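You operate a simulated robot arm through the tools that you are given. There is no shell and no other tool. Be economical: measure what you need, move in short steps, check, and stop when the job is done.

You run a simulated two-armed robot. Do the job below in one go: nothing can be reset, and whatever is moved stays where it is left.

## Task
Isolate the units on the end bench: black bar off, teal cassette out, orange-key bolt out, blue wing screw slack.
Fine: in this order; one hand holds each unit still while the other works it.

Only the result counts: the job must be done as asked and must still hold three seconds after the hand-in. Knocking over, shifting, dropping, spilling or breaking anything else fails it.

## Robot
Two 7-joint arms with two-finger parallel grippers on one trunk, on a base that drives. Base frame: it is fixed to the floor where the robot stands at the start and does not move with it; the origin is under the middle of the robot, x ahead of it, y to its left, z up. Readings come in cm, rad, newtons and seconds.
The left shoulder is at the start at [7, 13.3, 122.6], the right one opposite. With the tool pointing down near the work surface each hand reaches from about 10 to 34 cm from the robot's upright axis, wherever it stands, measured 20 degrees to its own side. Places, roughly: blue box key [-390, 820, 40]; grey cassette [-375, 500, 25]; lock box with the blue key [-375, 825, 25]; red rotary bar [-360, 750, 40]; red wing screw [70, -70, 100]; rotary handle with the red bar [-375, 750, 25]; slide of the grey cassette [-370, 490, 30]; terminal block with the blue screw (21x9x8 cm) [70, -30, 90]; terminal block with the red screw (21x9x8 cm) [70, -70, 90]. Payload 1.57 kg a hand.
The tool frame of a hand sits at the grasp point between the pads (the TCP): z along the fingers, y along the line on which they close. The tips reach 3 cm beyond it. Largest opening 8 cm; finger width 1.7, thickness 1.2; the body of the gripper, 4 by 8.2 cm, starts 8 cm behind the TCP.
Orientation is told as [roll, pitch, yaw] about the base's x, y, z axes, in that order, counted from this pose: with the fingers straight down and closing along the base's y, the tool's x points along the base's -x, its y along +y and its z along -z.

## Interface
- The arms move only by the tool arm_command. It takes "left_plan", "right_plan" or both (then of equal length, played together; a hand with none holds still); each is a list of rows, each a list of 7 numbers: the shift along the tool's x, y, z in units of 200 mm (1.0 is 200 mm), then the turn, a rotation vector about the tool's x, y, z in units of 120 degrees (1.0 is 120 degrees), then the finger opening in cm, from 0 to 8. In form: [[dx, dy, dz, wx, wy, wz, gripper], ...]. A call has 1 to 20 rows; each row is the pose to reach, as a shift and turn from the pose commanded when the call began, along the tool's axes at that moment. A call with a number of a shift or a turn outside -1 to 1 is refused whole. Rows are played at 5 a second. More than 5 cm and 0.15 rad between two rows, or a gripper value outside its range, and nothing of the call is played. A pose out of reach is approached as far as the arm can. The call stops where the force on the tool passes 40 N (or 10 N more than at its start, if that is more) or the arm is blocked; 0.2 s more then pass. Each finger travels about 15.3 cm/s and halts on what it meets, pressing with about 35 N; the grip force reading is that of the motor and also rises with nothing between the fingers. The clock runs only during rows and for 0.2 s after the last one: add rows that repeat a pose to give the fingers time. It gives the time, the measured TCP pose, the force on the tool (base axes), the opening and the grip force at its end, in the units of the frame above (readings bear some noise), with the torque about the TCP (base axes, N m) and any sound that the robot's microphone picked up.
- Cameras (640 x 400 px; columns grow to the right, rows downward): "scene" is now at [12.04, -3.73, 143.77]; the picture's right is [-0.48, -0.88, 0.00], its down [-0.64, 0.35, -0.68] and it looks along [0.60, -0.33, -0.73] (base axes); focal length 250 px, centre (320, 200). "left" rides on the left gripper at [7.2, 0.7, -12.2] in its tool frame; the picture's right is [-0.09, 1.00, 0.00], its down [-0.84, -0.08, -0.54] and it looks along [-0.54, -0.05, 0.84] (tool axes); focal length 238 px, centre (320, 200). "right" rides on the right gripper at [7.2, -0.7, -12.2] in its tool frame; the picture's right is [0.09, 1.00, 0.00], its down [-0.84, 0.08, -0.54] and it looks along [-0.54, 0.05, 0.84] (tool axes); focal length 238 px, centre (320, 200). There is no depth. A picture from a camera that has moved, and an enlarged one, comes with that camera's place and axes in the base frame and with its lens.
- capture(camera): a new picture of that camera. It takes no simulated time.
- raise_lower(by): slides the trunk up (or, below 0, down) by that many cm; the arms and the scene camera ride with it, the base frame stays. It gives what a move gives, with no picture.
- base_move(legs): drives the robot by 1 to 6 legs, each [ahead, left, turn to the left] in cm, cm and rad, along the robot's own axes; the way and the turn of a leg run together, so that a leg with both is an arc; at most 150 cm and 3.142 rad a leg. The arms and the cameras ride along, it lands a little off, and it stops where it bumps. It gives what a move gives.
- pan_tilt(pan, tilt): turns the head with the scene camera to pan (to the left, within 1.501 rad either way) and tilt (down, from -0.506 to 1.204), counted from straight ahead of the robot. It gives what a move gives.
- enlarge(camera, box): a new picture of the part [left, top, right, bottom] of that camera's present view, enlarged. It takes no simulated time.
- close_job(): hands the job in; it is judged then, once.

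Go step by step. Nothing tells you exact positions but the pictures and the camera data: compare them with the known pose of the tool, close in by small moves and look again before you grip or let go. The budget is 120 turns and 108 pictures, counting those below and the enlarged ones. Unless the task says otherwise, let go and move clear before handing in.

The tools are called after ">>>" as a command line: name --argument value ..., lists and objects as JSON in quotes. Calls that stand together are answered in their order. arm_command: Moves the arms, as the interface text tells. Its arguments: {"type":"object","properties":{"left_plan":{"type":"array","items":{"type":"array","items":{"type":"number"}}},"right_plan":{"type":"array","items":{"type":"array","items":{"type":"number"}}}},"required":[]} The other tools are called the same way: raise_lower (by) slides the trunk up or down; base_move (legs) drives the base; pan_tilt (pan, tilt) turns the head that bears the scene camera; capture (camera) takes a picture; enlarge (camera, box) takes an enlarged picture of a part of a camera's view; close_job () hands the job in.

At the start:

```text
clock: 0.0
left_tcp_pos: [38.94, -0.58, 124.87]
left_tcp_rot: [-0.001, -0.001, 0.001]
left_contact_force: [0.5, -0.3, -0.3]
left_moment: [0.04, 0.02, 0.01]
left_opening: 7.99
left_finger_force: 0.0
right_tcp_pos: [25.52, -36.6, 123.49]
right_tcp_rot: [-0.001, -0.001, 0.0]
right_contact_force: [-0.2, 0.1, -0.6]
right_moment: [-0.01, -0.02, -0.03]
right_opening: 8.01
right_finger_force: 0.0
trunk travel left (down, up): [-80.0, 14.0]
robot x, y, heading: [0.16, -0.2, 0.002]
head pan, tilt: [-0.504, 0.82]
```

scene: 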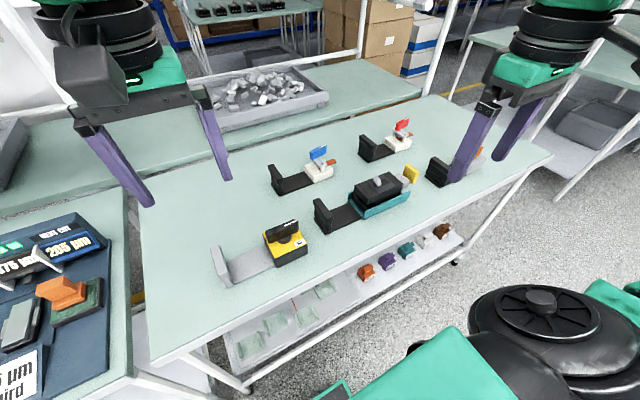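
right: 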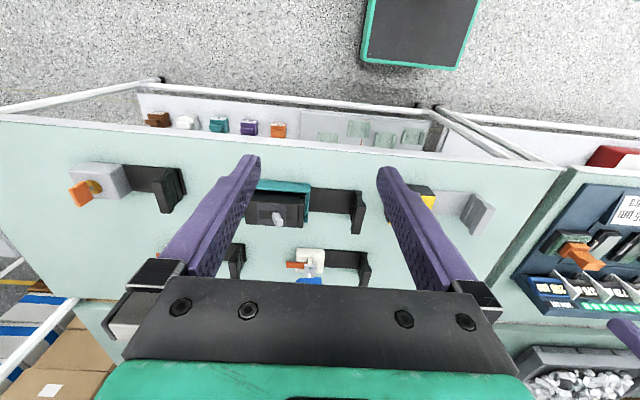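
left: 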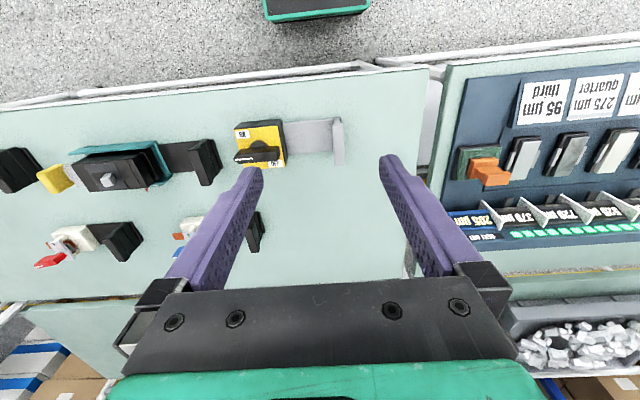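

I see the bench in front with a yellow switch bearing a black bar, a teal cassette on a slide, an orange-key box, and blue and red wing-screw blocks. I'll look closer at each one first.

>>> enlarge --camera "scene" --box '[200, 180, 360, 300]'

>>> enlarge --camera "scene" --box '[300, 100, 500, 240]'

>>> enlarge --camera "right" --box '[40, 120, 240, 240]'

>>> enlarge --camera "left" --box '[20, 100, 360, 290]'

```text
3.33 times, centred on (280, 240) of scene
camera zoom: at [12.04, -3.73, 143.77], right [-0.48, -0.88, 0.0], down [-0.64, 0.35, -0.68], along [0.6, -0.33, -0.73], focal length 834 px, centre (453, 67)
```

zoom: 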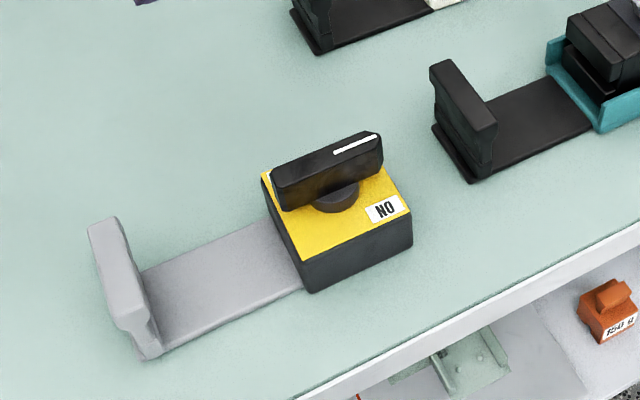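

```text
2.86 times, centred on (400, 170) of scene
camera zoom: at [12.04, -3.73, 143.77], right [-0.48, -0.88, 0.0], down [-0.64, 0.35, -0.68], along [0.6, -0.33, -0.73], focal length 715 px, centre (91, 286)
```

zoom: 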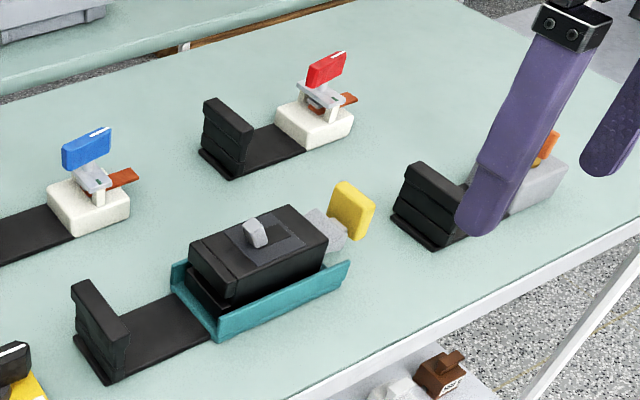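

```text
3.20 times, centred on (140, 180) of right
camera zoom: at [18.24, -37.41, 135.77], right [-0.09, 1.0, 0.0], down [0.84, 0.08, 0.54], along [0.54, 0.05, -0.84], focal length 763 px, centre (896, 264)
```

zoom: 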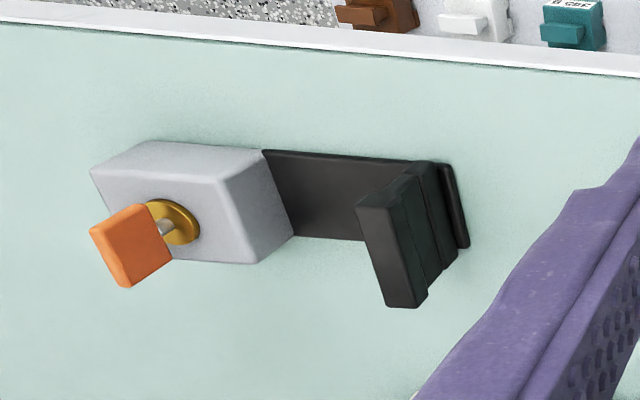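

```text
1.88 times, centred on (190, 195) of left
camera zoom: at [31.7, 0.03, 137.04], right [0.09, 1.0, 0.0], down [0.84, -0.08, 0.54], along [0.54, -0.05, -0.84], focal length 449 px, centre (565, 209)
```

zoom: 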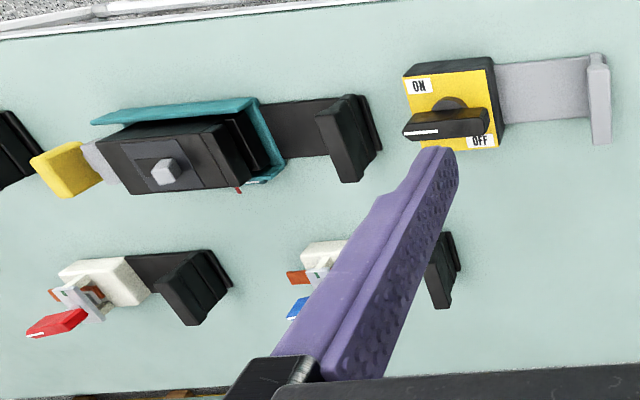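

The bar sits near (47, -13, 96) and the bench's front edge is near x = 37. I'll check the clearance in front of the base and the bench depth from a steeper view.

>>> pan_tilt --pan 0 --tilt 1.2

>>> capture --camera "scene"

```text
clock: 0.9
left_tcp_pos: [38.83, -0.43, 124.93]
left_tcp_rot: [-0.001, -0.002, 0.0]
left_contact_force: [0.5, -0.5, -0.5]
left_moment: [-0.01, 0.02, 0.02]
left_opening: 8.01
left_finger_force: 0.1
right_tcp_pos: [25.32, -36.77, 123.5]
right_tcp_rot: [-0.001, 0.0, 0.0]
right_contact_force: [-0.1, -0.3, 0.2]
right_moment: [0.01, 0.01, -0.01]
right_opening: 7.97
right_finger_force: 0.0
trunk travel left (down, up): [-80.0, 14.0]
robot x, y, heading: [0.05, 0.16, 0.003]
head pan, tilt: [0.0, 1.201]
```

```text
100 pictures are left
camera scene: at [10.66, 0.12, 141.16], right [0.0, -1.0, 0.0], down [-0.93, 0.0, -0.36], along [0.36, 0.0, -0.93], focal length 250 px, centre (320, 200)
```

scene: 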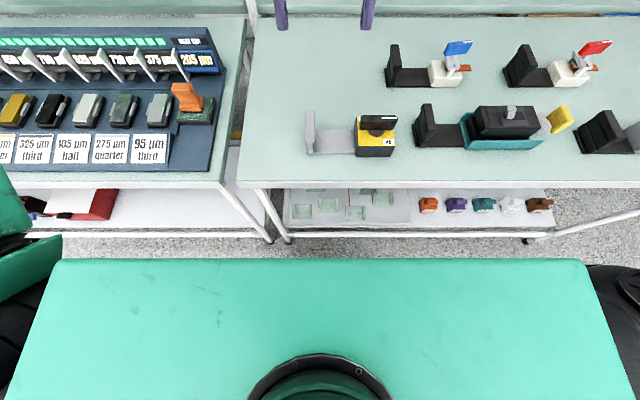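

The base can go about 13 cm ahead before the bench's lower frame, which puts the near row in reach. The blue block at x ≈ 68 is further back, so I'll look at what lies behind the bench.

>>> pan_tilt --pan -0.3 --tilt 0.55

>>> capture --camera "scene"

```text
clock: 2.0
left_tcp_pos: [38.83, -0.52, 124.75]
left_tcp_rot: [0.0, 0.002, 0.001]
left_contact_force: [-0.2, -0.8, -0.9]
left_moment: [0.03, -0.04, 0.01]
left_opening: 7.99
left_finger_force: 0.0
right_tcp_pos: [25.33, -36.63, 123.58]
right_tcp_rot: [0.001, 0.0, -0.001]
right_contact_force: [-0.3, -0.2, -0.4]
right_moment: [-0.02, 0.03, -0.01]
right_opening: 7.99
right_finger_force: 0.0
trunk travel left (down, up): [-80.0, 14.0]
robot x, y, heading: [0.18, 0.09, 0.005]
head pan, tilt: [-0.3, 0.55]
```

```text
99 pictures are left
camera scene: at [13.64, -2.52, 146.06], right [-0.3, -0.96, 0.0], down [-0.5, 0.15, -0.85], along [0.81, -0.25, -0.52], focal length 250 px, centre (320, 200)
```

scene: 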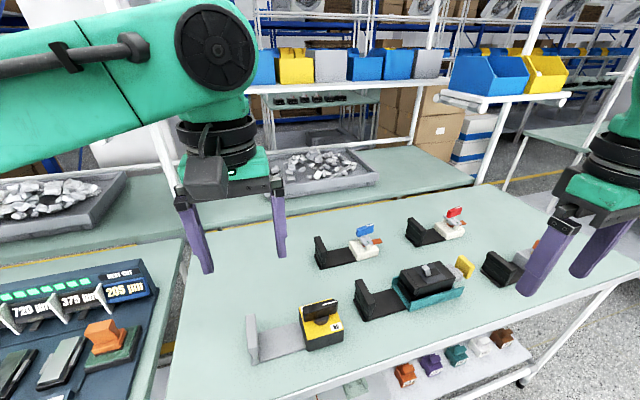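

Another bench butts up behind, so all the work has to be done from the front. I'll drive ahead 12 cm and slightly right to face the yellow unit, then inspect it from close up.

>>> base_move --legs '[[12, -4, 0]]'

>>> pan_tilt --pan -0.2 --tilt 1.1

>>> capture --camera "scene"

>>> capture --camera "left"

```text
clock: 3.2
left_tcp_pos: [50.68, -4.4, 125.03]
left_tcp_rot: [0.0, -0.001, 0.001]
left_contact_force: [0.1, -0.2, 0.6]
left_moment: [-0.03, -0.02, 0.02]
left_opening: 8.0
left_finger_force: 0.0
right_tcp_pos: [37.15, -40.7, 123.73]
right_tcp_rot: [0.001, -0.003, -0.001]
right_contact_force: [-0.2, 0.1, -0.8]
right_moment: [0.02, 0.0, 0.03]
right_opening: 8.02
right_finger_force: 0.0
trunk travel left (down, up): [-80.0, 14.0]
robot x, y, heading: [12.07, -4.05, -0.006]
head pan, tilt: [-0.3, 0.55]
```

```text
clock: 4.2
left_tcp_pos: [50.89, -4.51, 124.8]
left_tcp_rot: [0.0, 0.001, -0.001]
left_contact_force: [1.3, 0.8, 0.3]
left_moment: [0.01, -0.04, 0.01]
left_opening: 7.99
left_finger_force: 0.1
right_tcp_pos: [37.42, -40.69, 123.47]
right_tcp_rot: [0.0, -0.002, -0.001]
right_contact_force: [-0.7, 1.1, 1.0]
right_moment: [-0.01, 0.04, -0.01]
right_opening: 7.99
right_finger_force: 0.0
trunk travel left (down, up): [-80.0, 14.0]
robot x, y, heading: [11.98, -3.77, 0.002]
head pan, tilt: [-0.201, 1.1]
```

```text
98 pictures are left
camera scene: at [23.23, -5.14, 141.76], right [-0.2, -0.98, 0.0], down [-0.87, 0.18, -0.45], along [0.45, -0.09, -0.89], focal length 250 px, centre (320, 200)
```

scene: 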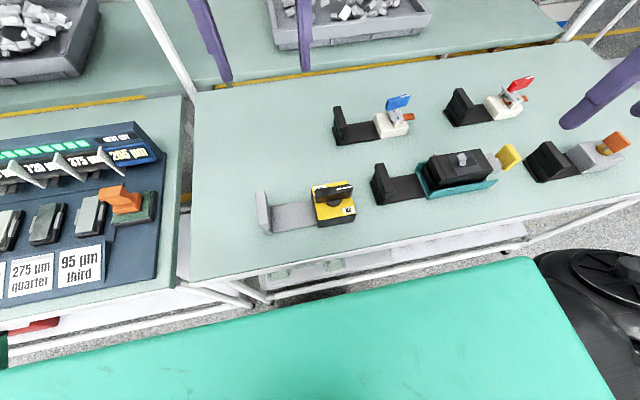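

```text
97 pictures are left
camera left: at [43.67, -3.99, 137.04], right [0.09, 1.0, 0.0], down [0.84, -0.08, 0.54], along [0.54, -0.05, -0.84], focal length 238 px, centre (320, 200)
```

left: 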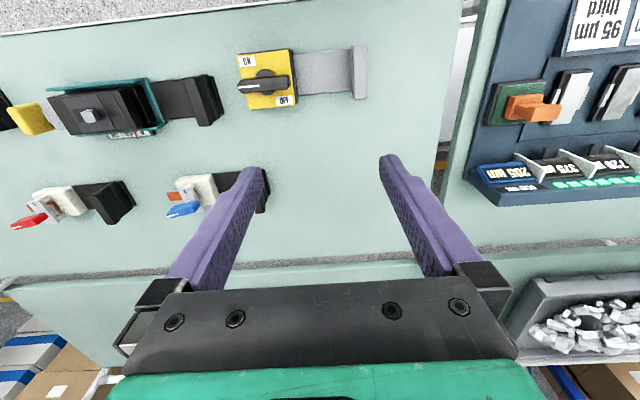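

The base landed about 12 cm further ahead, at the bench edge. Now close-ups of the units from this nearly overhead view.

>>> enlarge --camera "left" --box '[220, 30, 380, 130]'

>>> enlarge --camera "left" --box '[0, 60, 240, 150]'

>>> enlarge --camera "scene" --box '[320, 80, 640, 230]'

>>> enlarge --camera "scene" --box '[240, 160, 380, 250]'

>>> capture --camera "right"

```text
4.00 times, centred on (300, 80) of left
camera zoom: at [43.67, -3.99, 137.04], right [0.09, 1.0, 0.0], down [0.84, -0.08, 0.54], along [0.54, -0.05, -0.84], focal length 953 px, centre (400, 680)
```

zoom: 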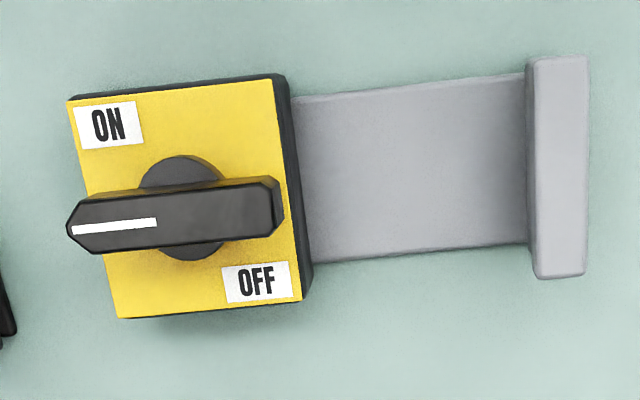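

```text
2.67 times, centred on (120, 105) of left
camera zoom: at [43.67, -3.99, 137.04], right [0.09, 1.0, 0.0], down [0.84, -0.08, 0.54], along [0.54, -0.05, -0.84], focal length 636 px, centre (853, 453)
```

zoom: 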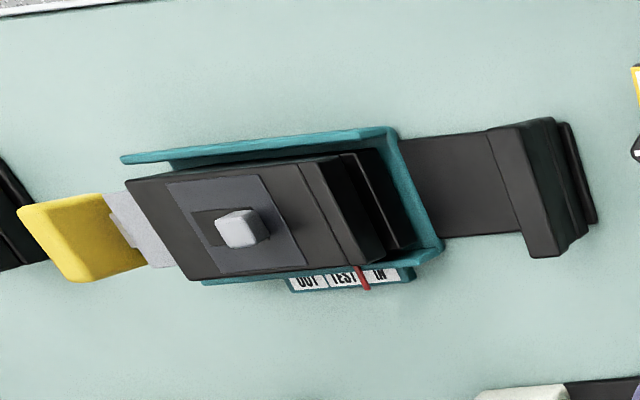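

```text
2.00 times, centred on (480, 155) of scene
camera zoom: at [23.23, -5.14, 141.76], right [-0.2, -0.98, 0.0], down [-0.87, 0.18, -0.45], along [0.45, -0.09, -0.89], focal length 500 px, centre (0, 290)
```

zoom: 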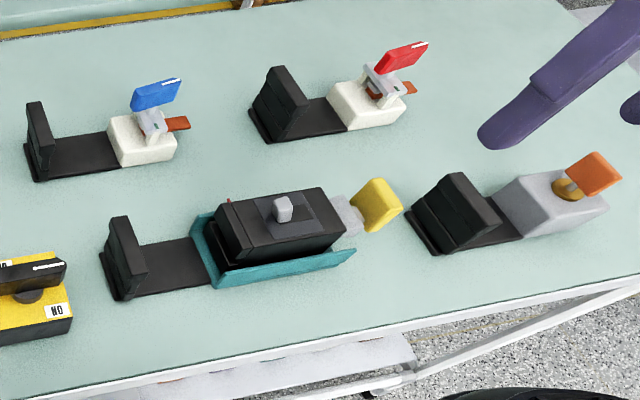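

```text
4.44 times, centred on (310, 205) of scene
camera zoom: at [23.23, -5.14, 141.76], right [-0.2, -0.98, 0.0], down [-0.87, 0.18, -0.45], along [0.45, -0.09, -0.89], focal length 1112 px, centre (364, 178)
```

zoom: 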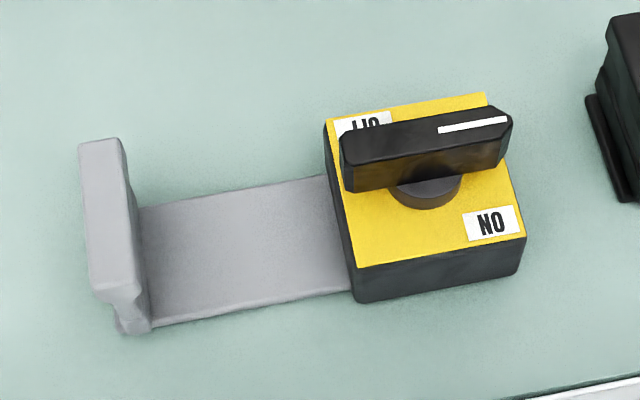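

```text
92 pictures are left
camera right: at [30.19, -41.42, 135.77], right [-0.09, 1.0, 0.0], down [0.84, 0.08, 0.54], along [0.54, 0.05, -0.84], focal length 238 px, centre (320, 200)
```

right: 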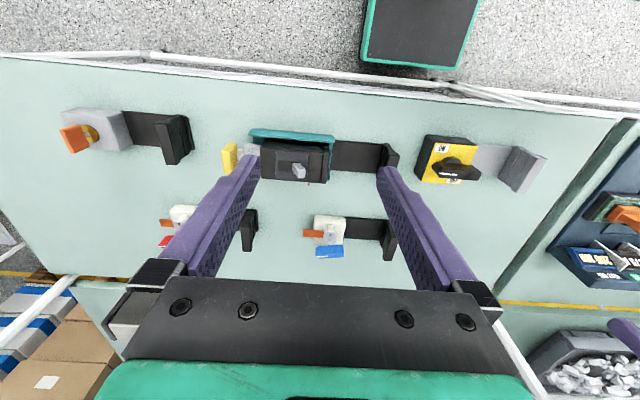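

The bar points at −y (ON), and OFF is a quarter turn counter-clockwise. The teal cassette has an OUT/TEST/IN scale and a small toggle on top. I take the flag of the yellow unit to be at about (47.6, 2.2) with its top near z = 94, so I'll bring the left hand above it.

>>> arm_command --left_plan '[[0.03, 0.067, 0.19, 0, 0, 0, 8], [0.06, 0.134, 0.38, 0, 0, 0, 8], [0.1, 0.2, 0.57, 0, 0, 0, 8], [0.13, 0.268, 0.76, 0, 0, 0, 8], [0.16, 0.335, 0.95, 0, 0, 0, 8]]'

>>> capture --camera "left"

>>> capture --camera "scene"

```text
clock: 5.4
left_tcp_pos: [47.66, 2.29, 105.71]
left_tcp_rot: [-0.002, 0.0, 0.0]
left_contact_force: [0.1, 0.3, 0.5]
left_moment: [0.0, 0.01, 0.02]
left_opening: 8.02
left_finger_force: 0.0
right_tcp_pos: [37.47, -40.48, 123.67]
right_tcp_rot: [-0.003, -0.001, -0.002]
right_contact_force: [0.6, 1.0, 0.4]
right_moment: [0.02, 0.01, -0.03]
right_opening: 7.97
right_finger_force: 0.0
trunk travel left (down, up): [-80.0, 14.0]
robot x, y, heading: [11.68, -4.17, -0.003]
head pan, tilt: [-0.201, 1.1]
```

```text
91 pictures are left
camera left: at [40.38, 2.83, 117.97], right [0.09, 1.0, 0.0], down [0.84, -0.08, 0.54], along [0.54, -0.05, -0.84], focal length 238 px, centre (320, 200)
```

left: 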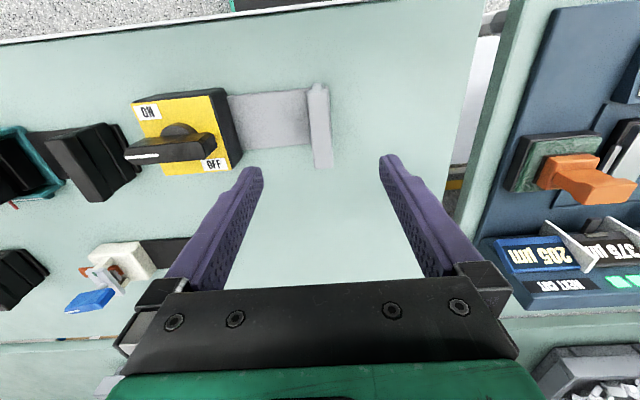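

```text
90 pictures are left
camera scene: at [23.22, -4.99, 141.77], right [-0.2, -0.98, 0.0], down [-0.87, 0.18, -0.45], along [0.44, -0.09, -0.89], focal length 250 px, centre (320, 200)
```

scene: 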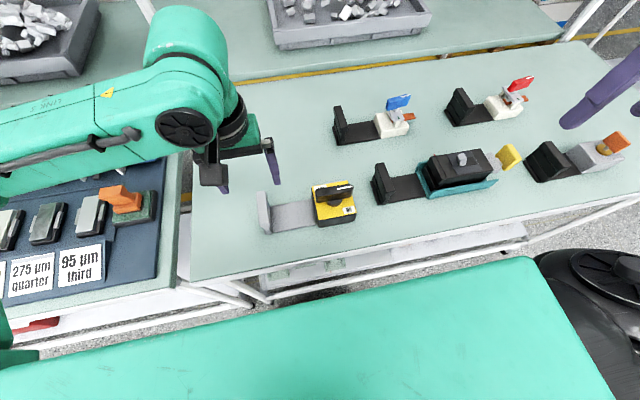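

The left hand hangs squarely over the flag. I'll bring the right hand above and short of the bar, turned −90° so its fingers close across the bar.

>>> arm_command --right_plan '[[-0.045, 0.09, 0.053, 0, 0, 0.068, 8], [-0.09, 0.18, 0.106, 0, 0, 0.136, 8], [-0.136, 0.266, 0.158, 0, 0, 0.205, 8], [-0.182, 0.354, 0.211, 0, 0, 0.273, 8], [-0.227, 0.443, 0.264, 0, 0, 0.341, 8], [-0.273, 0.532, 0.316, 0, 0, 0.409, 8], [-0.318, 0.62, 0.369, 0, 0, 0.477, 8], [-0.364, 0.71, 0.422, 0, 0, 0.545, 8], [-0.409, 0.8, 0.474, 0, 0, 0.614, 8], [-0.455, 0.886, 0.527, 0, 0, 0.682, 8], [-0.5, 0.975, 0.58, 0, 0, 0.75, 8]]'

>>> capture --camera "right"

>>> capture --camera "scene"

```text
clock: 7.8
left_tcp_pos: [47.73, 2.25, 105.69]
left_tcp_rot: [-0.002, 0.0, 0.0]
left_contact_force: [-0.8, 0.0, -0.5]
left_moment: [-0.03, -0.01, -0.03]
left_opening: 8.0
left_finger_force: 0.1
right_tcp_pos: [47.58, -21.02, 111.93]
right_tcp_rot: [0.0, 0.001, -1.572]
right_contact_force: [0.3, -0.2, 0.1]
right_moment: [-0.01, 0.01, -0.02]
right_opening: 8.01
right_finger_force: 0.1
trunk travel left (down, up): [-80.0, 14.0]
robot x, y, heading: [12.41, -4.1, -0.0]
head pan, tilt: [-0.201, 1.1]
```

```text
89 pictures are left
camera right: at [47.01, -13.9, 124.17], right [1.0, 0.09, 0.0], down [0.08, -0.84, 0.54], along [0.05, -0.54, -0.84], focal length 238 px, centre (320, 200)
```

right: 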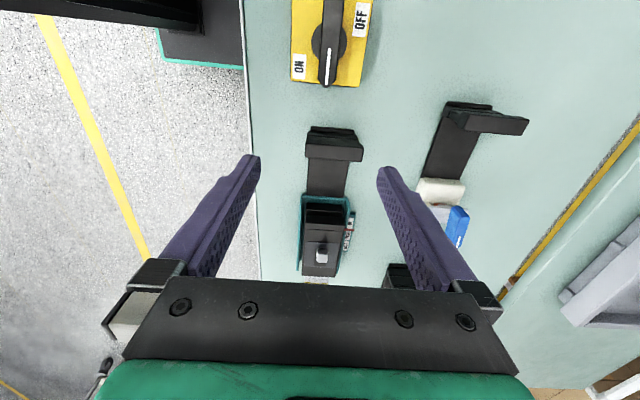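

```text
88 pictures are left
camera scene: at [23.33, -4.98, 141.75], right [-0.2, -0.98, 0.0], down [-0.87, 0.18, -0.45], along [0.44, -0.09, -0.89], focal length 250 px, centre (320, 200)
```

scene: 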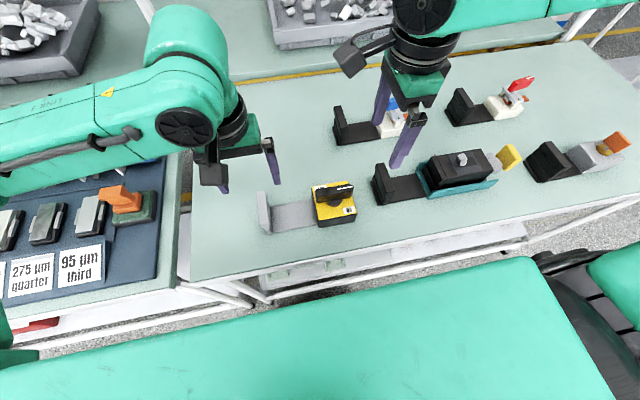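

Both hands can reach. I'll measure the flag and bar more precisely before going down.

>>> enlarge --camera "left" --box '[120, 70, 350, 210]'

>>> enlarge --camera "right" --box '[260, 0, 400, 100]'

```text
2.78 times, centred on (235, 140) of left
camera zoom: at [40.49, 2.82, 117.97], right [0.09, 1.0, 0.0], down [0.84, -0.08, 0.54], along [0.54, -0.05, -0.84], focal length 663 px, centre (556, 367)
```

zoom: 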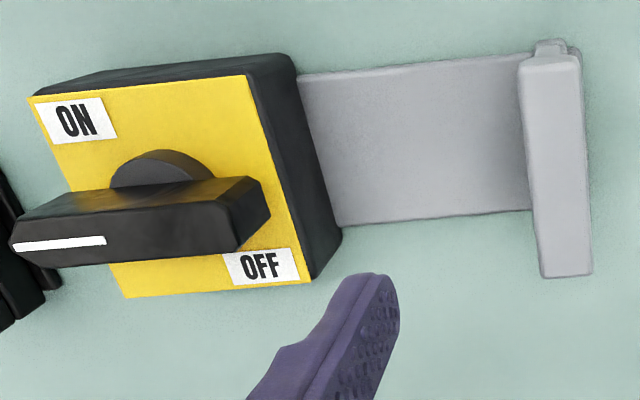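

```text
4.00 times, centred on (330, 50) of right
camera zoom: at [47.01, -13.9, 124.17], right [1.0, 0.09, 0.0], down [0.08, -0.84, 0.54], along [0.05, -0.54, -0.84], focal length 953 px, centre (280, 800)
```

zoom: 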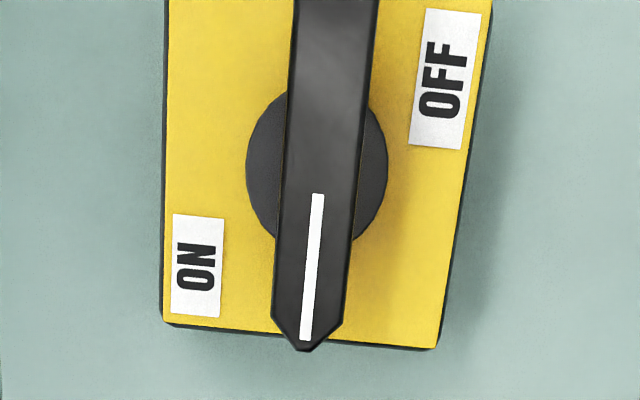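

I refine the flag to (47.2, 2.3), about 2 cm thick, and the bar axis to (47.9, -13.3) with its top near z = 96.5. The left hand goes down and grips the flag.

>>> arm_command --left_plan '[[0.01, 0, 0.22, 0, 0, 0, 8], [0.02, 0, 0.44, 0, 0, 0, 8], [0.02, 0, 0.62, 0, 0, 0, 8], [0.02, 0, 0.62, 0, 0, 0, 5], [0.02, 0, 0.62, 0, 0, 0, 3], [0.02, 0, 0.62, 0, 0, 0, 2.3], [0.02, 0, 0.62, 0, 0, 0, 1.5], [0.02, 0, 0.62, 0, 0, 0, 1.0]]'

>>> enlarge --camera "left" --box '[160, 0, 480, 200]'

```text
clock: 9.6
left_tcp_pos: [47.19, 2.13, 93.44]
left_tcp_rot: [0.0, 0.0, -0.002]
left_contact_force: [-0.6, 1.6, -0.5]
left_moment: [0.15, -0.16, 0.11]
left_opening: 2.17
left_finger_force: 34.5
right_tcp_pos: [47.54, -21.08, 111.99]
right_tcp_rot: [0.0, 0.001, -1.57]
right_contact_force: [-0.1, 0.0, -0.6]
right_moment: [-0.03, -0.01, 0.0]
right_opening: 7.99
right_finger_force: 0.1
trunk travel left (down, up): [-80.0, 14.0]
robot x, y, heading: [12.02, -3.88, -0.0]
head pan, tilt: [-0.201, 1.1]
```

```text
2.00 times, centred on (320, 100) of left
camera zoom: at [39.93, 2.61, 105.67], right [0.09, 1.0, 0.0], down [0.84, -0.08, 0.54], along [0.54, -0.05, -0.84], focal length 477 px, centre (320, 400)
```

zoom: 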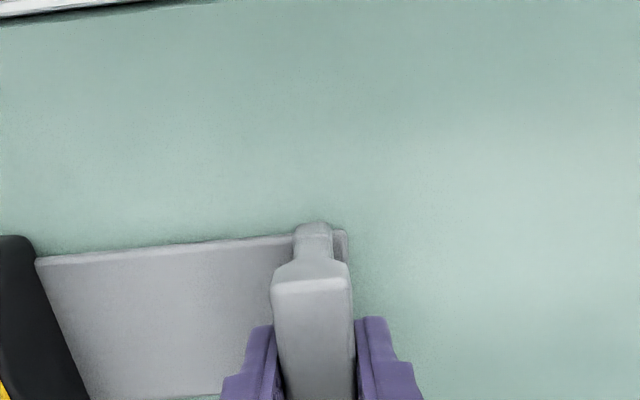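

The flag is gripped at 2.17 cm with no side force. Now the right hand goes over the bar and stops above it for a look.

>>> arm_command --right_plan '[[0.13, 0.006, 0.13, 0, 0, 0, 6], [0.26, 0.012, 0.26, 0, 0, 0, 5], [0.39, 0.018, 0.4, 0, 0, 0, 4.5], [0.39, 0.018, 0.52, 0, 0, 0, 4.5]]'

>>> capture --camera "right"

>>> capture --camera "scene"

```text
clock: 10.6
left_tcp_pos: [47.02, 2.04, 93.45]
left_tcp_rot: [0.001, -0.001, 0.001]
left_contact_force: [-0.8, 1.0, 0.5]
left_moment: [0.01, 0.06, -0.12]
left_opening: 2.18
left_finger_force: 34.4
right_tcp_pos: [47.73, -13.15, 101.73]
right_tcp_rot: [-0.001, 0.003, -1.57]
right_contact_force: [0.5, -0.4, -0.2]
right_moment: [0.03, -0.03, 0.01]
right_opening: 4.53
right_finger_force: 0.1
trunk travel left (down, up): [-80.0, 14.0]
robot x, y, heading: [11.78, -4.14, 0.001]
head pan, tilt: [-0.201, 1.1]
```

```text
84 pictures are left
camera right: at [47.17, -6.12, 114.05], right [1.0, 0.09, 0.0], down [0.08, -0.84, 0.54], along [0.05, -0.54, -0.84], focal length 238 px, centre (320, 200)
```

right: 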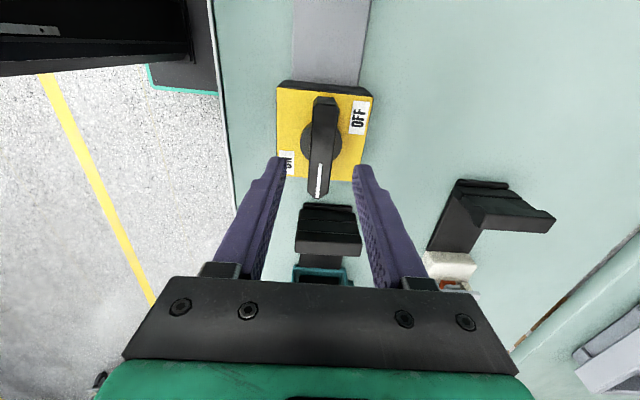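

```text
83 pictures are left
camera scene: at [23.24, -5.13, 141.76], right [-0.2, -0.98, 0.0], down [-0.87, 0.18, -0.45], along [0.44, -0.09, -0.89], focal length 250 px, centre (320, 200)
```

scene: 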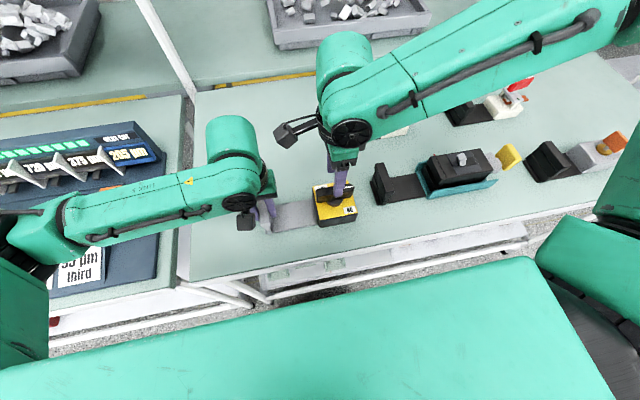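

The bar sits centred between the open fingers. I'll go down 4.6 cm and close.

>>> arm_command --right_plan '[[0, 0.005, 0.12, 0, 0, 0, 4.5], [0, 0.005, 0.23, 0, 0, 0, 4.5], [0, 0.005, 0.23, 0, 0, 0, 3], [0, 0.005, 0.23, 0, 0, 0, 2], [0, 0.005, 0.23, 0, 0, 0, 1.4], [0, 0.005, 0.23, 0, 0, 0, 0.8]]'

>>> enlarge --camera "right" --box '[200, 50, 440, 250]'

```text
clock: 12.0
left_tcp_pos: [47.21, 2.11, 93.52]
left_tcp_rot: [-0.001, -0.002, 0.001]
left_contact_force: [8.3, -1.4, -0.1]
left_moment: [-0.03, 0.26, 0.9]
left_opening: 2.22
left_finger_force: 34.8
right_tcp_pos: [48.33, -13.94, 97.38]
right_tcp_rot: [-0.006, 0.002, -1.568]
right_contact_force: [-8.1, 1.7, -0.1]
right_moment: [-0.03, 0.22, 0.22]
right_opening: 1.97
right_finger_force: 33.3
right hand out of reach, approached as far as the arm can: row 2, 3, 4, 5, 6
trunk travel left (down, up): [-80.0, 14.0]
robot x, y, heading: [12.16, -3.84, -0.005]
head pan, tilt: [-0.201, 1.1]
```

```text
2.00 times, centred on (320, 150) of right
camera zoom: at [47.74, -6.89, 109.68], right [1.0, 0.1, -0.01], down [0.08, -0.84, 0.54], along [0.05, -0.54, -0.84], focal length 477 px, centre (320, 300)
```

zoom: 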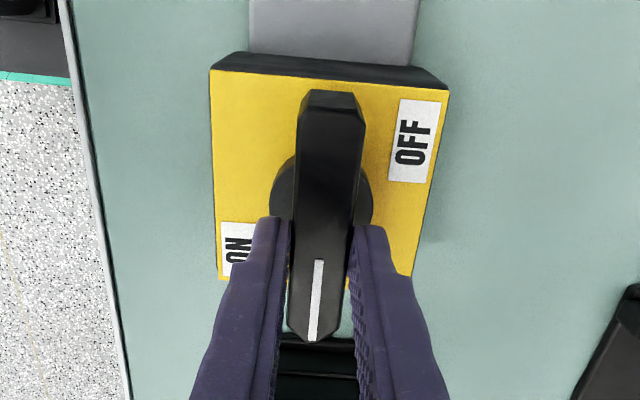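

The right hand is at its reach limit at this height and is pulling slightly. I'll release both hands, raise them and lower the trunk for more margin.

>>> arm_command --right_plan '[[0, 0, 0, 0, 0, 0, 3], [0, 0, 0, 0, 0, 0, 4.5], [0, 0, -0.22, 0, 0, 0, 4.5], [0, 0, -0.44, 0, 0, 0, 4.5], [0, 0, -0.64, 0, 0, 0, 4.5], [0, 0, -0.84, 0, 0, 0, 4.5]]'

>>> arm_command --left_plan '[[0, 0, 0, 0, 0, 0, 4], [0, 0, 0, 0, 0, 0, 6], [0, 0, -0.2, 0, 0, 0, 6], [0, 0, -0.4, 0, 0, 0, 6], [0, 0, -0.6, 0, 0, 0, 6], [0, 0, -0.8, 0, 0, 0, 6]]'

>>> raise_lower --by -12

>>> capture --camera "left"

>>> capture --camera "right"

>>> capture --camera "scene"

```text
clock: 13.4
left_tcp_pos: [47.14, 1.99, 93.42]
left_tcp_rot: [0.0, 0.0, -0.001]
left_contact_force: [-0.4, 1.5, 0.5]
left_moment: [0.02, -0.12, 0.02]
left_opening: 2.18
left_finger_force: 34.7
right_tcp_pos: [48.35, -13.93, 114.19]
right_tcp_rot: [0.0, 0.0, -1.572]
right_contact_force: [-0.4, -0.4, 0.5]
right_moment: [0.01, 0.01, 0.01]
right_opening: 4.49
right_finger_force: 0.1
trunk travel left (down, up): [-80.0, 14.0]
robot x, y, heading: [11.42, -4.0, 0.001]
head pan, tilt: [-0.201, 1.1]
```

```text
clock: 14.8
left_tcp_pos: [47.27, 2.23, 109.59]
left_tcp_rot: [0.002, 0.0, -0.003]
left_contact_force: [0.7, -0.1, 0.1]
left_moment: [0.02, 0.02, 0.0]
left_opening: 6.01
left_finger_force: 0.0
right_tcp_pos: [48.32, -14.07, 114.15]
right_tcp_rot: [-0.001, 0.0, -1.571]
right_contact_force: [0.4, 0.7, 0.0]
right_moment: [0.0, -0.03, 0.02]
right_opening: 4.53
right_finger_force: 0.1
trunk travel left (down, up): [-80.0, 14.0]
robot x, y, heading: [12.16, -3.68, 0.002]
head pan, tilt: [-0.201, 1.1]
```

```text
clock: 16.3
left_tcp_pos: [47.32, 2.34, 97.55]
left_tcp_rot: [0.0, 0.001, 0.001]
left_contact_force: [0.4, 0.3, -0.7]
left_moment: [0.01, -0.04, 0.0]
left_opening: 5.99
left_finger_force: 0.0
right_tcp_pos: [48.39, -13.99, 102.08]
right_tcp_rot: [0.001, 0.001, -1.571]
right_contact_force: [0.7, 0.4, -0.1]
right_moment: [0.0, 0.01, 0.02]
right_opening: 4.51
right_finger_force: 0.1
trunk travel left (down, up): [-68.0, 26.0]
robot x, y, heading: [12.02, -3.9, 0.001]
head pan, tilt: [-0.201, 1.1]
```

```text
81 pictures are left
camera left: at [40.09, 2.8, 109.73], right [0.09, 1.0, 0.0], down [0.84, -0.08, 0.54], along [0.54, -0.05, -0.84], focal length 238 px, centre (320, 200)
```

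left: 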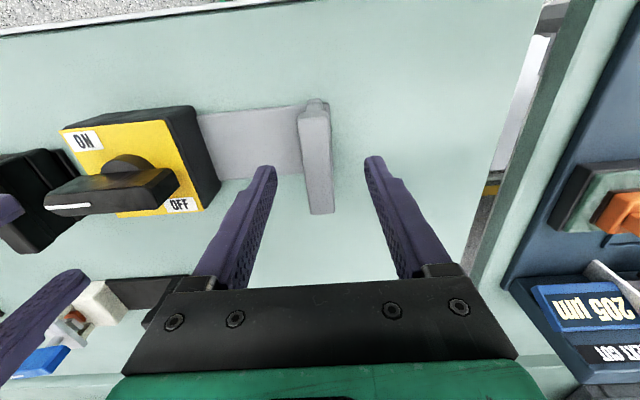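

```text
80 pictures are left
camera right: at [47.72, -6.88, 114.39], right [1.0, 0.09, 0.0], down [0.08, -0.84, 0.54], along [0.05, -0.54, -0.84], focal length 238 px, centre (320, 200)
```

right: 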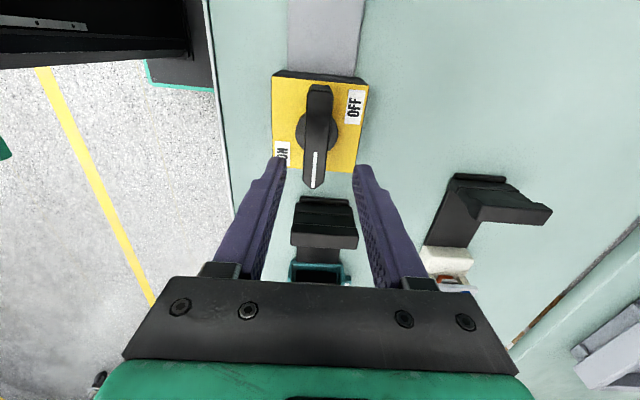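

```text
79 pictures are left
camera scene: at [23.21, -5.12, 129.76], right [-0.2, -0.98, 0.0], down [-0.87, 0.18, -0.45], along [0.44, -0.09, -0.89], focal length 250 px, centre (320, 200)
```

scene: 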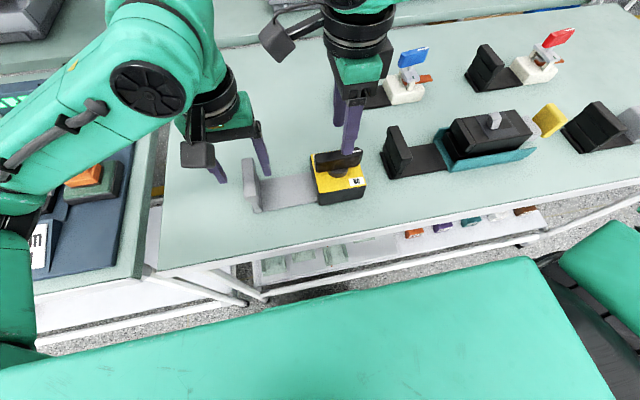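

Nothing moved. Now I regrip: the left hand on the flag first, then the right hand on the bar.

>>> arm_command --left_plan '[[0.005, -0.005, 0.1, 0, 0, 0, 6], [0.005, -0.01, 0.208, 0, 0, 0, 6], [0.005, -0.01, 0.208, 0, 0, 0, 4], [0.005, -0.01, 0.208, 0, 0, 0, 2.4], [0.005, -0.01, 0.208, 0, 0, 0, 1.6], [0.005, -0.01, 0.208, 0, 0, 0, 1]]'

>>> arm_command --right_plan '[[0.03, -0.025, 0.08, 0, 0, 0, 4.5], [0.03, -0.025, 0.17, 0, 0, 0, 4.5], [0.03, -0.025, 0.25, 0, 0, 0, 4.5], [0.03, -0.025, 0.25, 0, 0, 0, 3], [0.03, -0.025, 0.25, 0, 0, 0, 2.2], [0.03, -0.025, 0.25, 0, 0, 0, 1.4], [0.03, -0.025, 0.25, 0, 0, 0, 0.8]]'

>>> enlarge --camera "right" --box '[200, 50, 440, 250]'

```text
clock: 17.7
left_tcp_pos: [47.41, 2.22, 93.29]
left_tcp_rot: [-0.001, 0.0, -0.001]
left_contact_force: [-0.7, -0.5, -0.5]
left_moment: [-0.05, -0.21, -0.03]
left_opening: 2.16
left_finger_force: 35.2
right_tcp_pos: [48.38, -14.01, 102.21]
right_tcp_rot: [-0.002, -0.001, -1.572]
right_contact_force: [-1.2, 0.0, -0.5]
right_moment: [0.0, 0.0, -0.02]
right_opening: 4.5
right_finger_force: 0.1
trunk travel left (down, up): [-68.0, 26.0]
robot x, y, heading: [11.98, -3.87, -0.006]
head pan, tilt: [-0.201, 1.1]
```

```text
clock: 19.3
left_tcp_pos: [47.45, 2.26, 93.32]
left_tcp_rot: [0.001, 0.0, -0.002]
left_contact_force: [-3.2, 1.9, 1.2]
left_moment: [0.04, -0.1, -0.45]
left_opening: 2.15
left_finger_force: 34.7
right_tcp_pos: [48.03, -13.37, 97.21]
right_tcp_rot: [0.001, 0.001, -1.571]
right_contact_force: [3.2, -1.2, 0.2]
right_moment: [0.09, -0.12, 0.03]
right_opening: 1.97
right_finger_force: 32.9
trunk travel left (down, up): [-68.0, 26.0]
robot x, y, heading: [12.22, -4.18, -0.001]
head pan, tilt: [-0.201, 1.1]
```

```text
2.00 times, centred on (320, 150) of right
camera zoom: at [47.29, -6.24, 109.42], right [1.0, 0.09, 0.0], down [0.08, -0.84, 0.54], along [0.05, -0.54, -0.84], focal length 477 px, centre (320, 300)
```

zoom: 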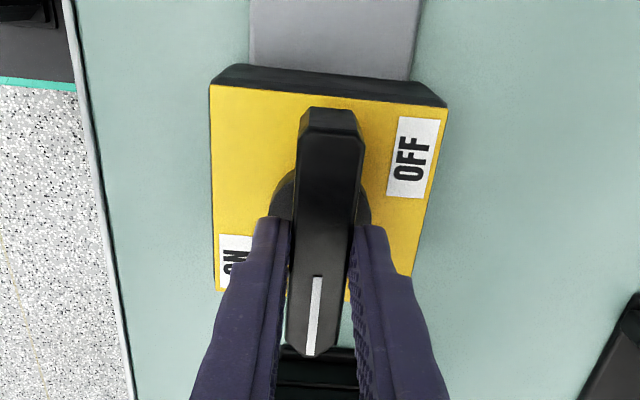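

Both are gripped cleanly. I'll turn the bar counter-clockwise about its axis, halfway first, and read the forces.

>>> arm_command --right_plan '[[0, 0.002, 0, 0, 0, -0.065, 0.8], [0.001, 0.004, 0, 0, 0, -0.13, 0.8], [0.002, 0.006, 0, 0, 0, -0.195, 0.8], [0.003, 0.008, 0, 0, 0, -0.26, 0.8], [0.004, 0.009, 0, 0, 0, -0.325, 0.8]]'

>>> enlarge --camera "right" --box '[200, 50, 440, 250]'

```text
clock: 20.5
left_tcp_pos: [47.43, 2.28, 93.3]
left_tcp_rot: [0.002, -0.001, 0.002]
left_contact_force: [5.0, 4.7, -1.8]
left_moment: [0.02, 0.24, 0.74]
left_opening: 2.19
left_finger_force: 35.2
right_tcp_pos: [47.89, -13.4, 97.29]
right_tcp_rot: [0.001, 0.0, -0.886]
right_contact_force: [-8.0, -5.8, 10.5]
right_moment: [0.51, 0.65, -0.03]
right_opening: 1.94
right_finger_force: 33.2
trunk travel left (down, up): [-68.0, 26.0]
robot x, y, heading: [12.19, -3.91, 0.002]
head pan, tilt: [-0.201, 1.1]
```

```text
2.00 times, centred on (320, 150) of right
camera zoom: at [42.92, -8.24, 109.41], right [0.71, 0.7, 0.0], down [0.59, -0.6, 0.54], along [0.38, -0.39, -0.84], focal length 477 px, centre (320, 300)
```

zoom: 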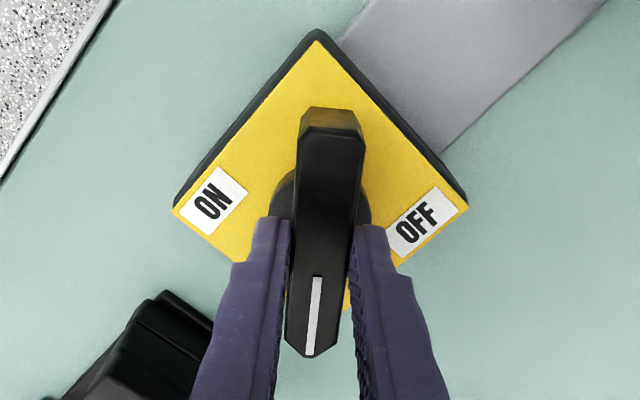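

It turns freely at 45°, with low forces. I'll finish the quarter turn.

>>> arm_command --right_plan '[[0, 0, -0.002, 0, 0, -0.062, 0.8], [0, 0, -0.004, 0, 0, -0.124, 0.8], [0, 0, -0.005, 0, 0, -0.186, 0.8], [0, 0, -0.005, 0, 0, -0.248, 0.8], [0, 0, -0.005, 0, 0, -0.31, 0.8], [0, 0, -0.005, 0, 0, -0.372, 0.8], [0, 0, -0.005, 0, 0, -0.43, 0.8]]'

>>> enlarge --camera "right" --box '[200, 50, 440, 250]'

```text
clock: 22.1
left_tcp_pos: [47.44, 2.19, 93.27]
left_tcp_rot: [0.004, -0.002, -0.001]
left_contact_force: [2.3, 18.9, -0.5]
left_moment: [0.03, -0.7, 0.51]
left_opening: 2.19
left_finger_force: 35.4
right_tcp_pos: [47.99, -13.44, 97.21]
right_tcp_rot: [-0.001, 0.0, 0.012]
right_contact_force: [-1.0, -20.9, 5.4]
right_moment: [-0.41, 0.29, -0.07]
right_opening: 1.92
right_finger_force: 33.0
trunk travel left (down, up): [-68.0, 26.0]
robot x, y, heading: [11.59, -3.74, -0.004]
head pan, tilt: [-0.201, 1.1]
```

```text
2.00 times, centred on (320, 150) of right
camera zoom: at [40.87, -14.27, 109.41], right [-0.1, 0.99, 0.0], down [0.84, 0.09, 0.54], along [0.54, 0.05, -0.84], focal length 477 px, centre (320, 300)
```

zoom: 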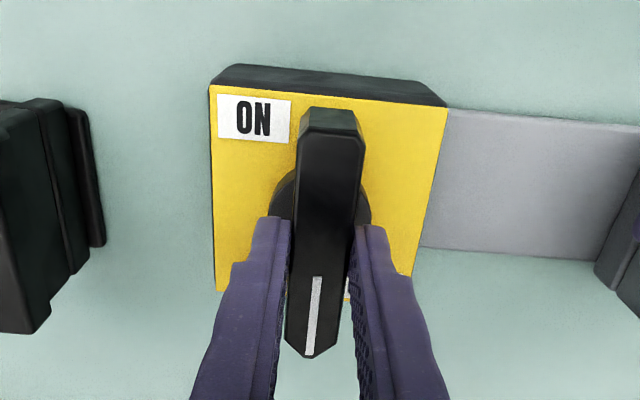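

The pointer is at +x beside OFF. There's 20 N of side pull from a small axis offset, so I'll relax that and feel gently for the end stop.

>>> arm_command --right_plan '[[0, -0.006, 0, 0, 0, 0, 0.8], [0, -0.012, 0, 0, 0, -0.03, 0.8], [0, -0.012, 0, 0, 0, -0.06, 0.8]]'

```text
clock: 22.9
left_tcp_pos: [47.42, 2.16, 93.31]
left_tcp_rot: [-0.002, 0.002, -0.001]
left_contact_force: [-2.3, 8.1, 3.7]
left_moment: [-0.3, 0.0, 0.71]
left_opening: 2.23
left_finger_force: 34.9
right_tcp_pos: [48.08, -13.6, 97.23]
right_tcp_rot: [0.0, 0.0, 0.136]
right_contact_force: [2.0, -8.1, -2.0]
right_moment: [-0.22, -0.12, -0.94]
right_opening: 2.09
right_finger_force: 34.4
trunk travel left (down, up): [-68.0, 26.0]
robot x, y, heading: [12.25, -3.95, 0.002]
head pan, tilt: [-0.201, 1.1]
```

The torque rises and the bar twists in the grip, so it's against its stop at 90°. I'll release and look.

>>> arm_command --right_plan '[[0, 0, 0, 0, 0, 0.04, 2], [0, 0, 0, 0, 0, 0.06, 3.5], [0, 0, 0, 0, 0, 0.06, 5], [0, 0, -0.2, 0, 0, 0.06, 5], [0, 0, -0.4, 0, 0, 0.06, 5], [0, 0, -0.6, 0, 0, 0.06, 5]]'

>>> capture --camera "right"

```text
clock: 24.3
left_tcp_pos: [47.4, 2.14, 93.25]
left_tcp_rot: [-0.002, 0.001, 0.001]
left_contact_force: [0.7, -0.1, 0.6]
left_moment: [-0.27, 0.17, 0.09]
left_opening: 2.19
left_finger_force: 34.8
right_tcp_pos: [47.89, -13.45, 109.31]
right_tcp_rot: [0.0, 0.0, 0.011]
right_contact_force: [0.4, 0.3, 0.5]
right_moment: [-0.01, 0.01, 0.01]
right_opening: 5.0
right_finger_force: 0.1
trunk travel left (down, up): [-68.0, 26.0]
robot x, y, heading: [11.9, -3.88, 0.002]
head pan, tilt: [-0.201, 1.1]
```

```text
75 pictures are left
camera right: at [40.8, -14.39, 121.57], right [-0.1, 0.99, 0.0], down [0.84, 0.09, 0.54], along [0.54, 0.06, -0.84], focal length 238 px, centre (320, 200)
```

right: 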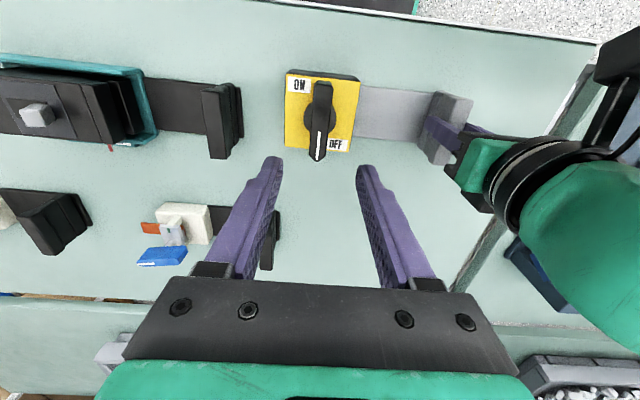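

The bar now points at OFF. I'll release the left hand, raise it, and drive 37 cm right to the teal cassette.

>>> arm_command --left_plan '[[0, 0, 0, 0, 0, 0, 4], [0, 0, 0, 0, 0, 0, 6], [0, 0, -0.2, 0, 0, 0, 6], [0, 0, -0.4, 0, 0, 0, 6], [0, 0, -0.6, 0, 0, 0, 6], [0, 0, -0.8, 0, 0, 0, 6]]' --right_plan '[[0, 0, 0, 0, 0, 0, 6], [0, 0, 0, 0, 0, 0, 6], [0.05, 0, 0, 0, 0, 0, 6], [0.1, -0.1, -0.05, 0, 0, 0, 6], [0.15, -0.2, -0.1, 0, 0, 0, 6], [0.15, -0.3, -0.1, 0, 0, 0, 6]]'

>>> base_move --legs '[[0, -37, 0]]'

>>> capture --camera "scene"

>>> capture --camera "left"

>>> capture --camera "right"

```text
clock: 25.7
left_tcp_pos: [47.22, 1.77, 109.21]
left_tcp_rot: [0.003, -0.001, -0.002]
left_contact_force: [-0.2, 0.6, 1.1]
left_moment: [-0.02, -0.01, -0.01]
left_opening: 6.0
left_finger_force: 0.1
right_tcp_pos: [44.95, -19.73, 111.39]
right_tcp_rot: [0.003, -0.001, 0.009]
right_contact_force: [1.1, -0.8, -1.3]
right_moment: [0.05, -0.04, -0.03]
right_opening: 5.99
right_finger_force: 0.1
trunk travel left (down, up): [-68.0, 26.0]
robot x, y, heading: [11.94, -3.76, 0.001]
head pan, tilt: [-0.201, 1.1]
```

```text
clock: 28.1
left_tcp_pos: [47.06, -34.95, 109.2]
left_tcp_rot: [0.0, -0.001, 0.0]
left_contact_force: [0.4, -0.3, -0.6]
left_moment: [0.01, -0.01, 0.05]
left_opening: 5.99
left_finger_force: 0.0
right_tcp_pos: [45.13, -56.59, 111.37]
right_tcp_rot: [0.0, 0.001, 0.015]
right_contact_force: [0.3, 0.2, -0.7]
right_moment: [0.0, -0.01, -0.02]
right_opening: 5.99
right_finger_force: 0.1
trunk travel left (down, up): [-68.0, 26.0]
robot x, y, heading: [12.17, -41.25, 0.002]
head pan, tilt: [-0.201, 1.1]
```

```text
74 pictures are left
camera scene: at [23.25, -42.11, 129.76], right [-0.2, -0.98, 0.0], down [-0.87, 0.18, -0.45], along [0.45, -0.09, -0.89], focal length 250 px, centre (320, 200)
```

scene: 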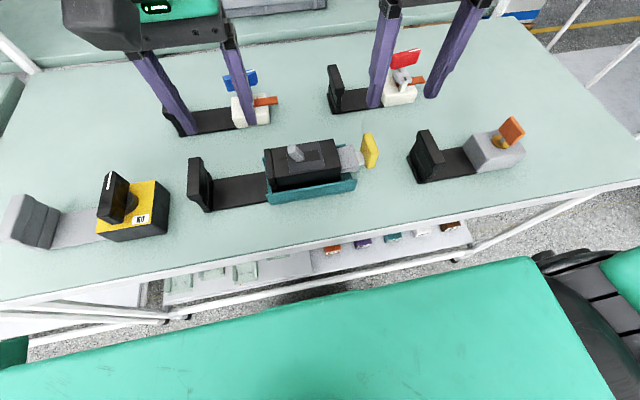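

```text
73 pictures are left
camera left: at [39.98, -34.37, 121.43], right [0.09, 1.0, 0.0], down [0.84, -0.07, 0.54], along [0.54, -0.05, -0.84], focal length 238 px, centre (320, 200)
```

left: 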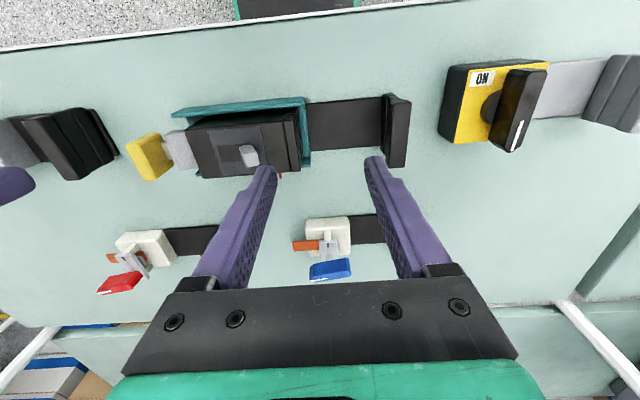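

```text
72 pictures are left
camera right: at [37.94, -57.36, 123.59], right [-0.11, 0.99, 0.0], down [0.84, 0.09, 0.54], along [0.54, 0.06, -0.84], focal length 238 px, centre (320, 200)
```

right: 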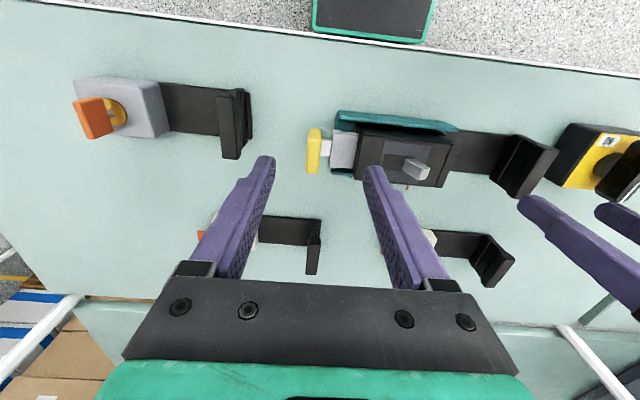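

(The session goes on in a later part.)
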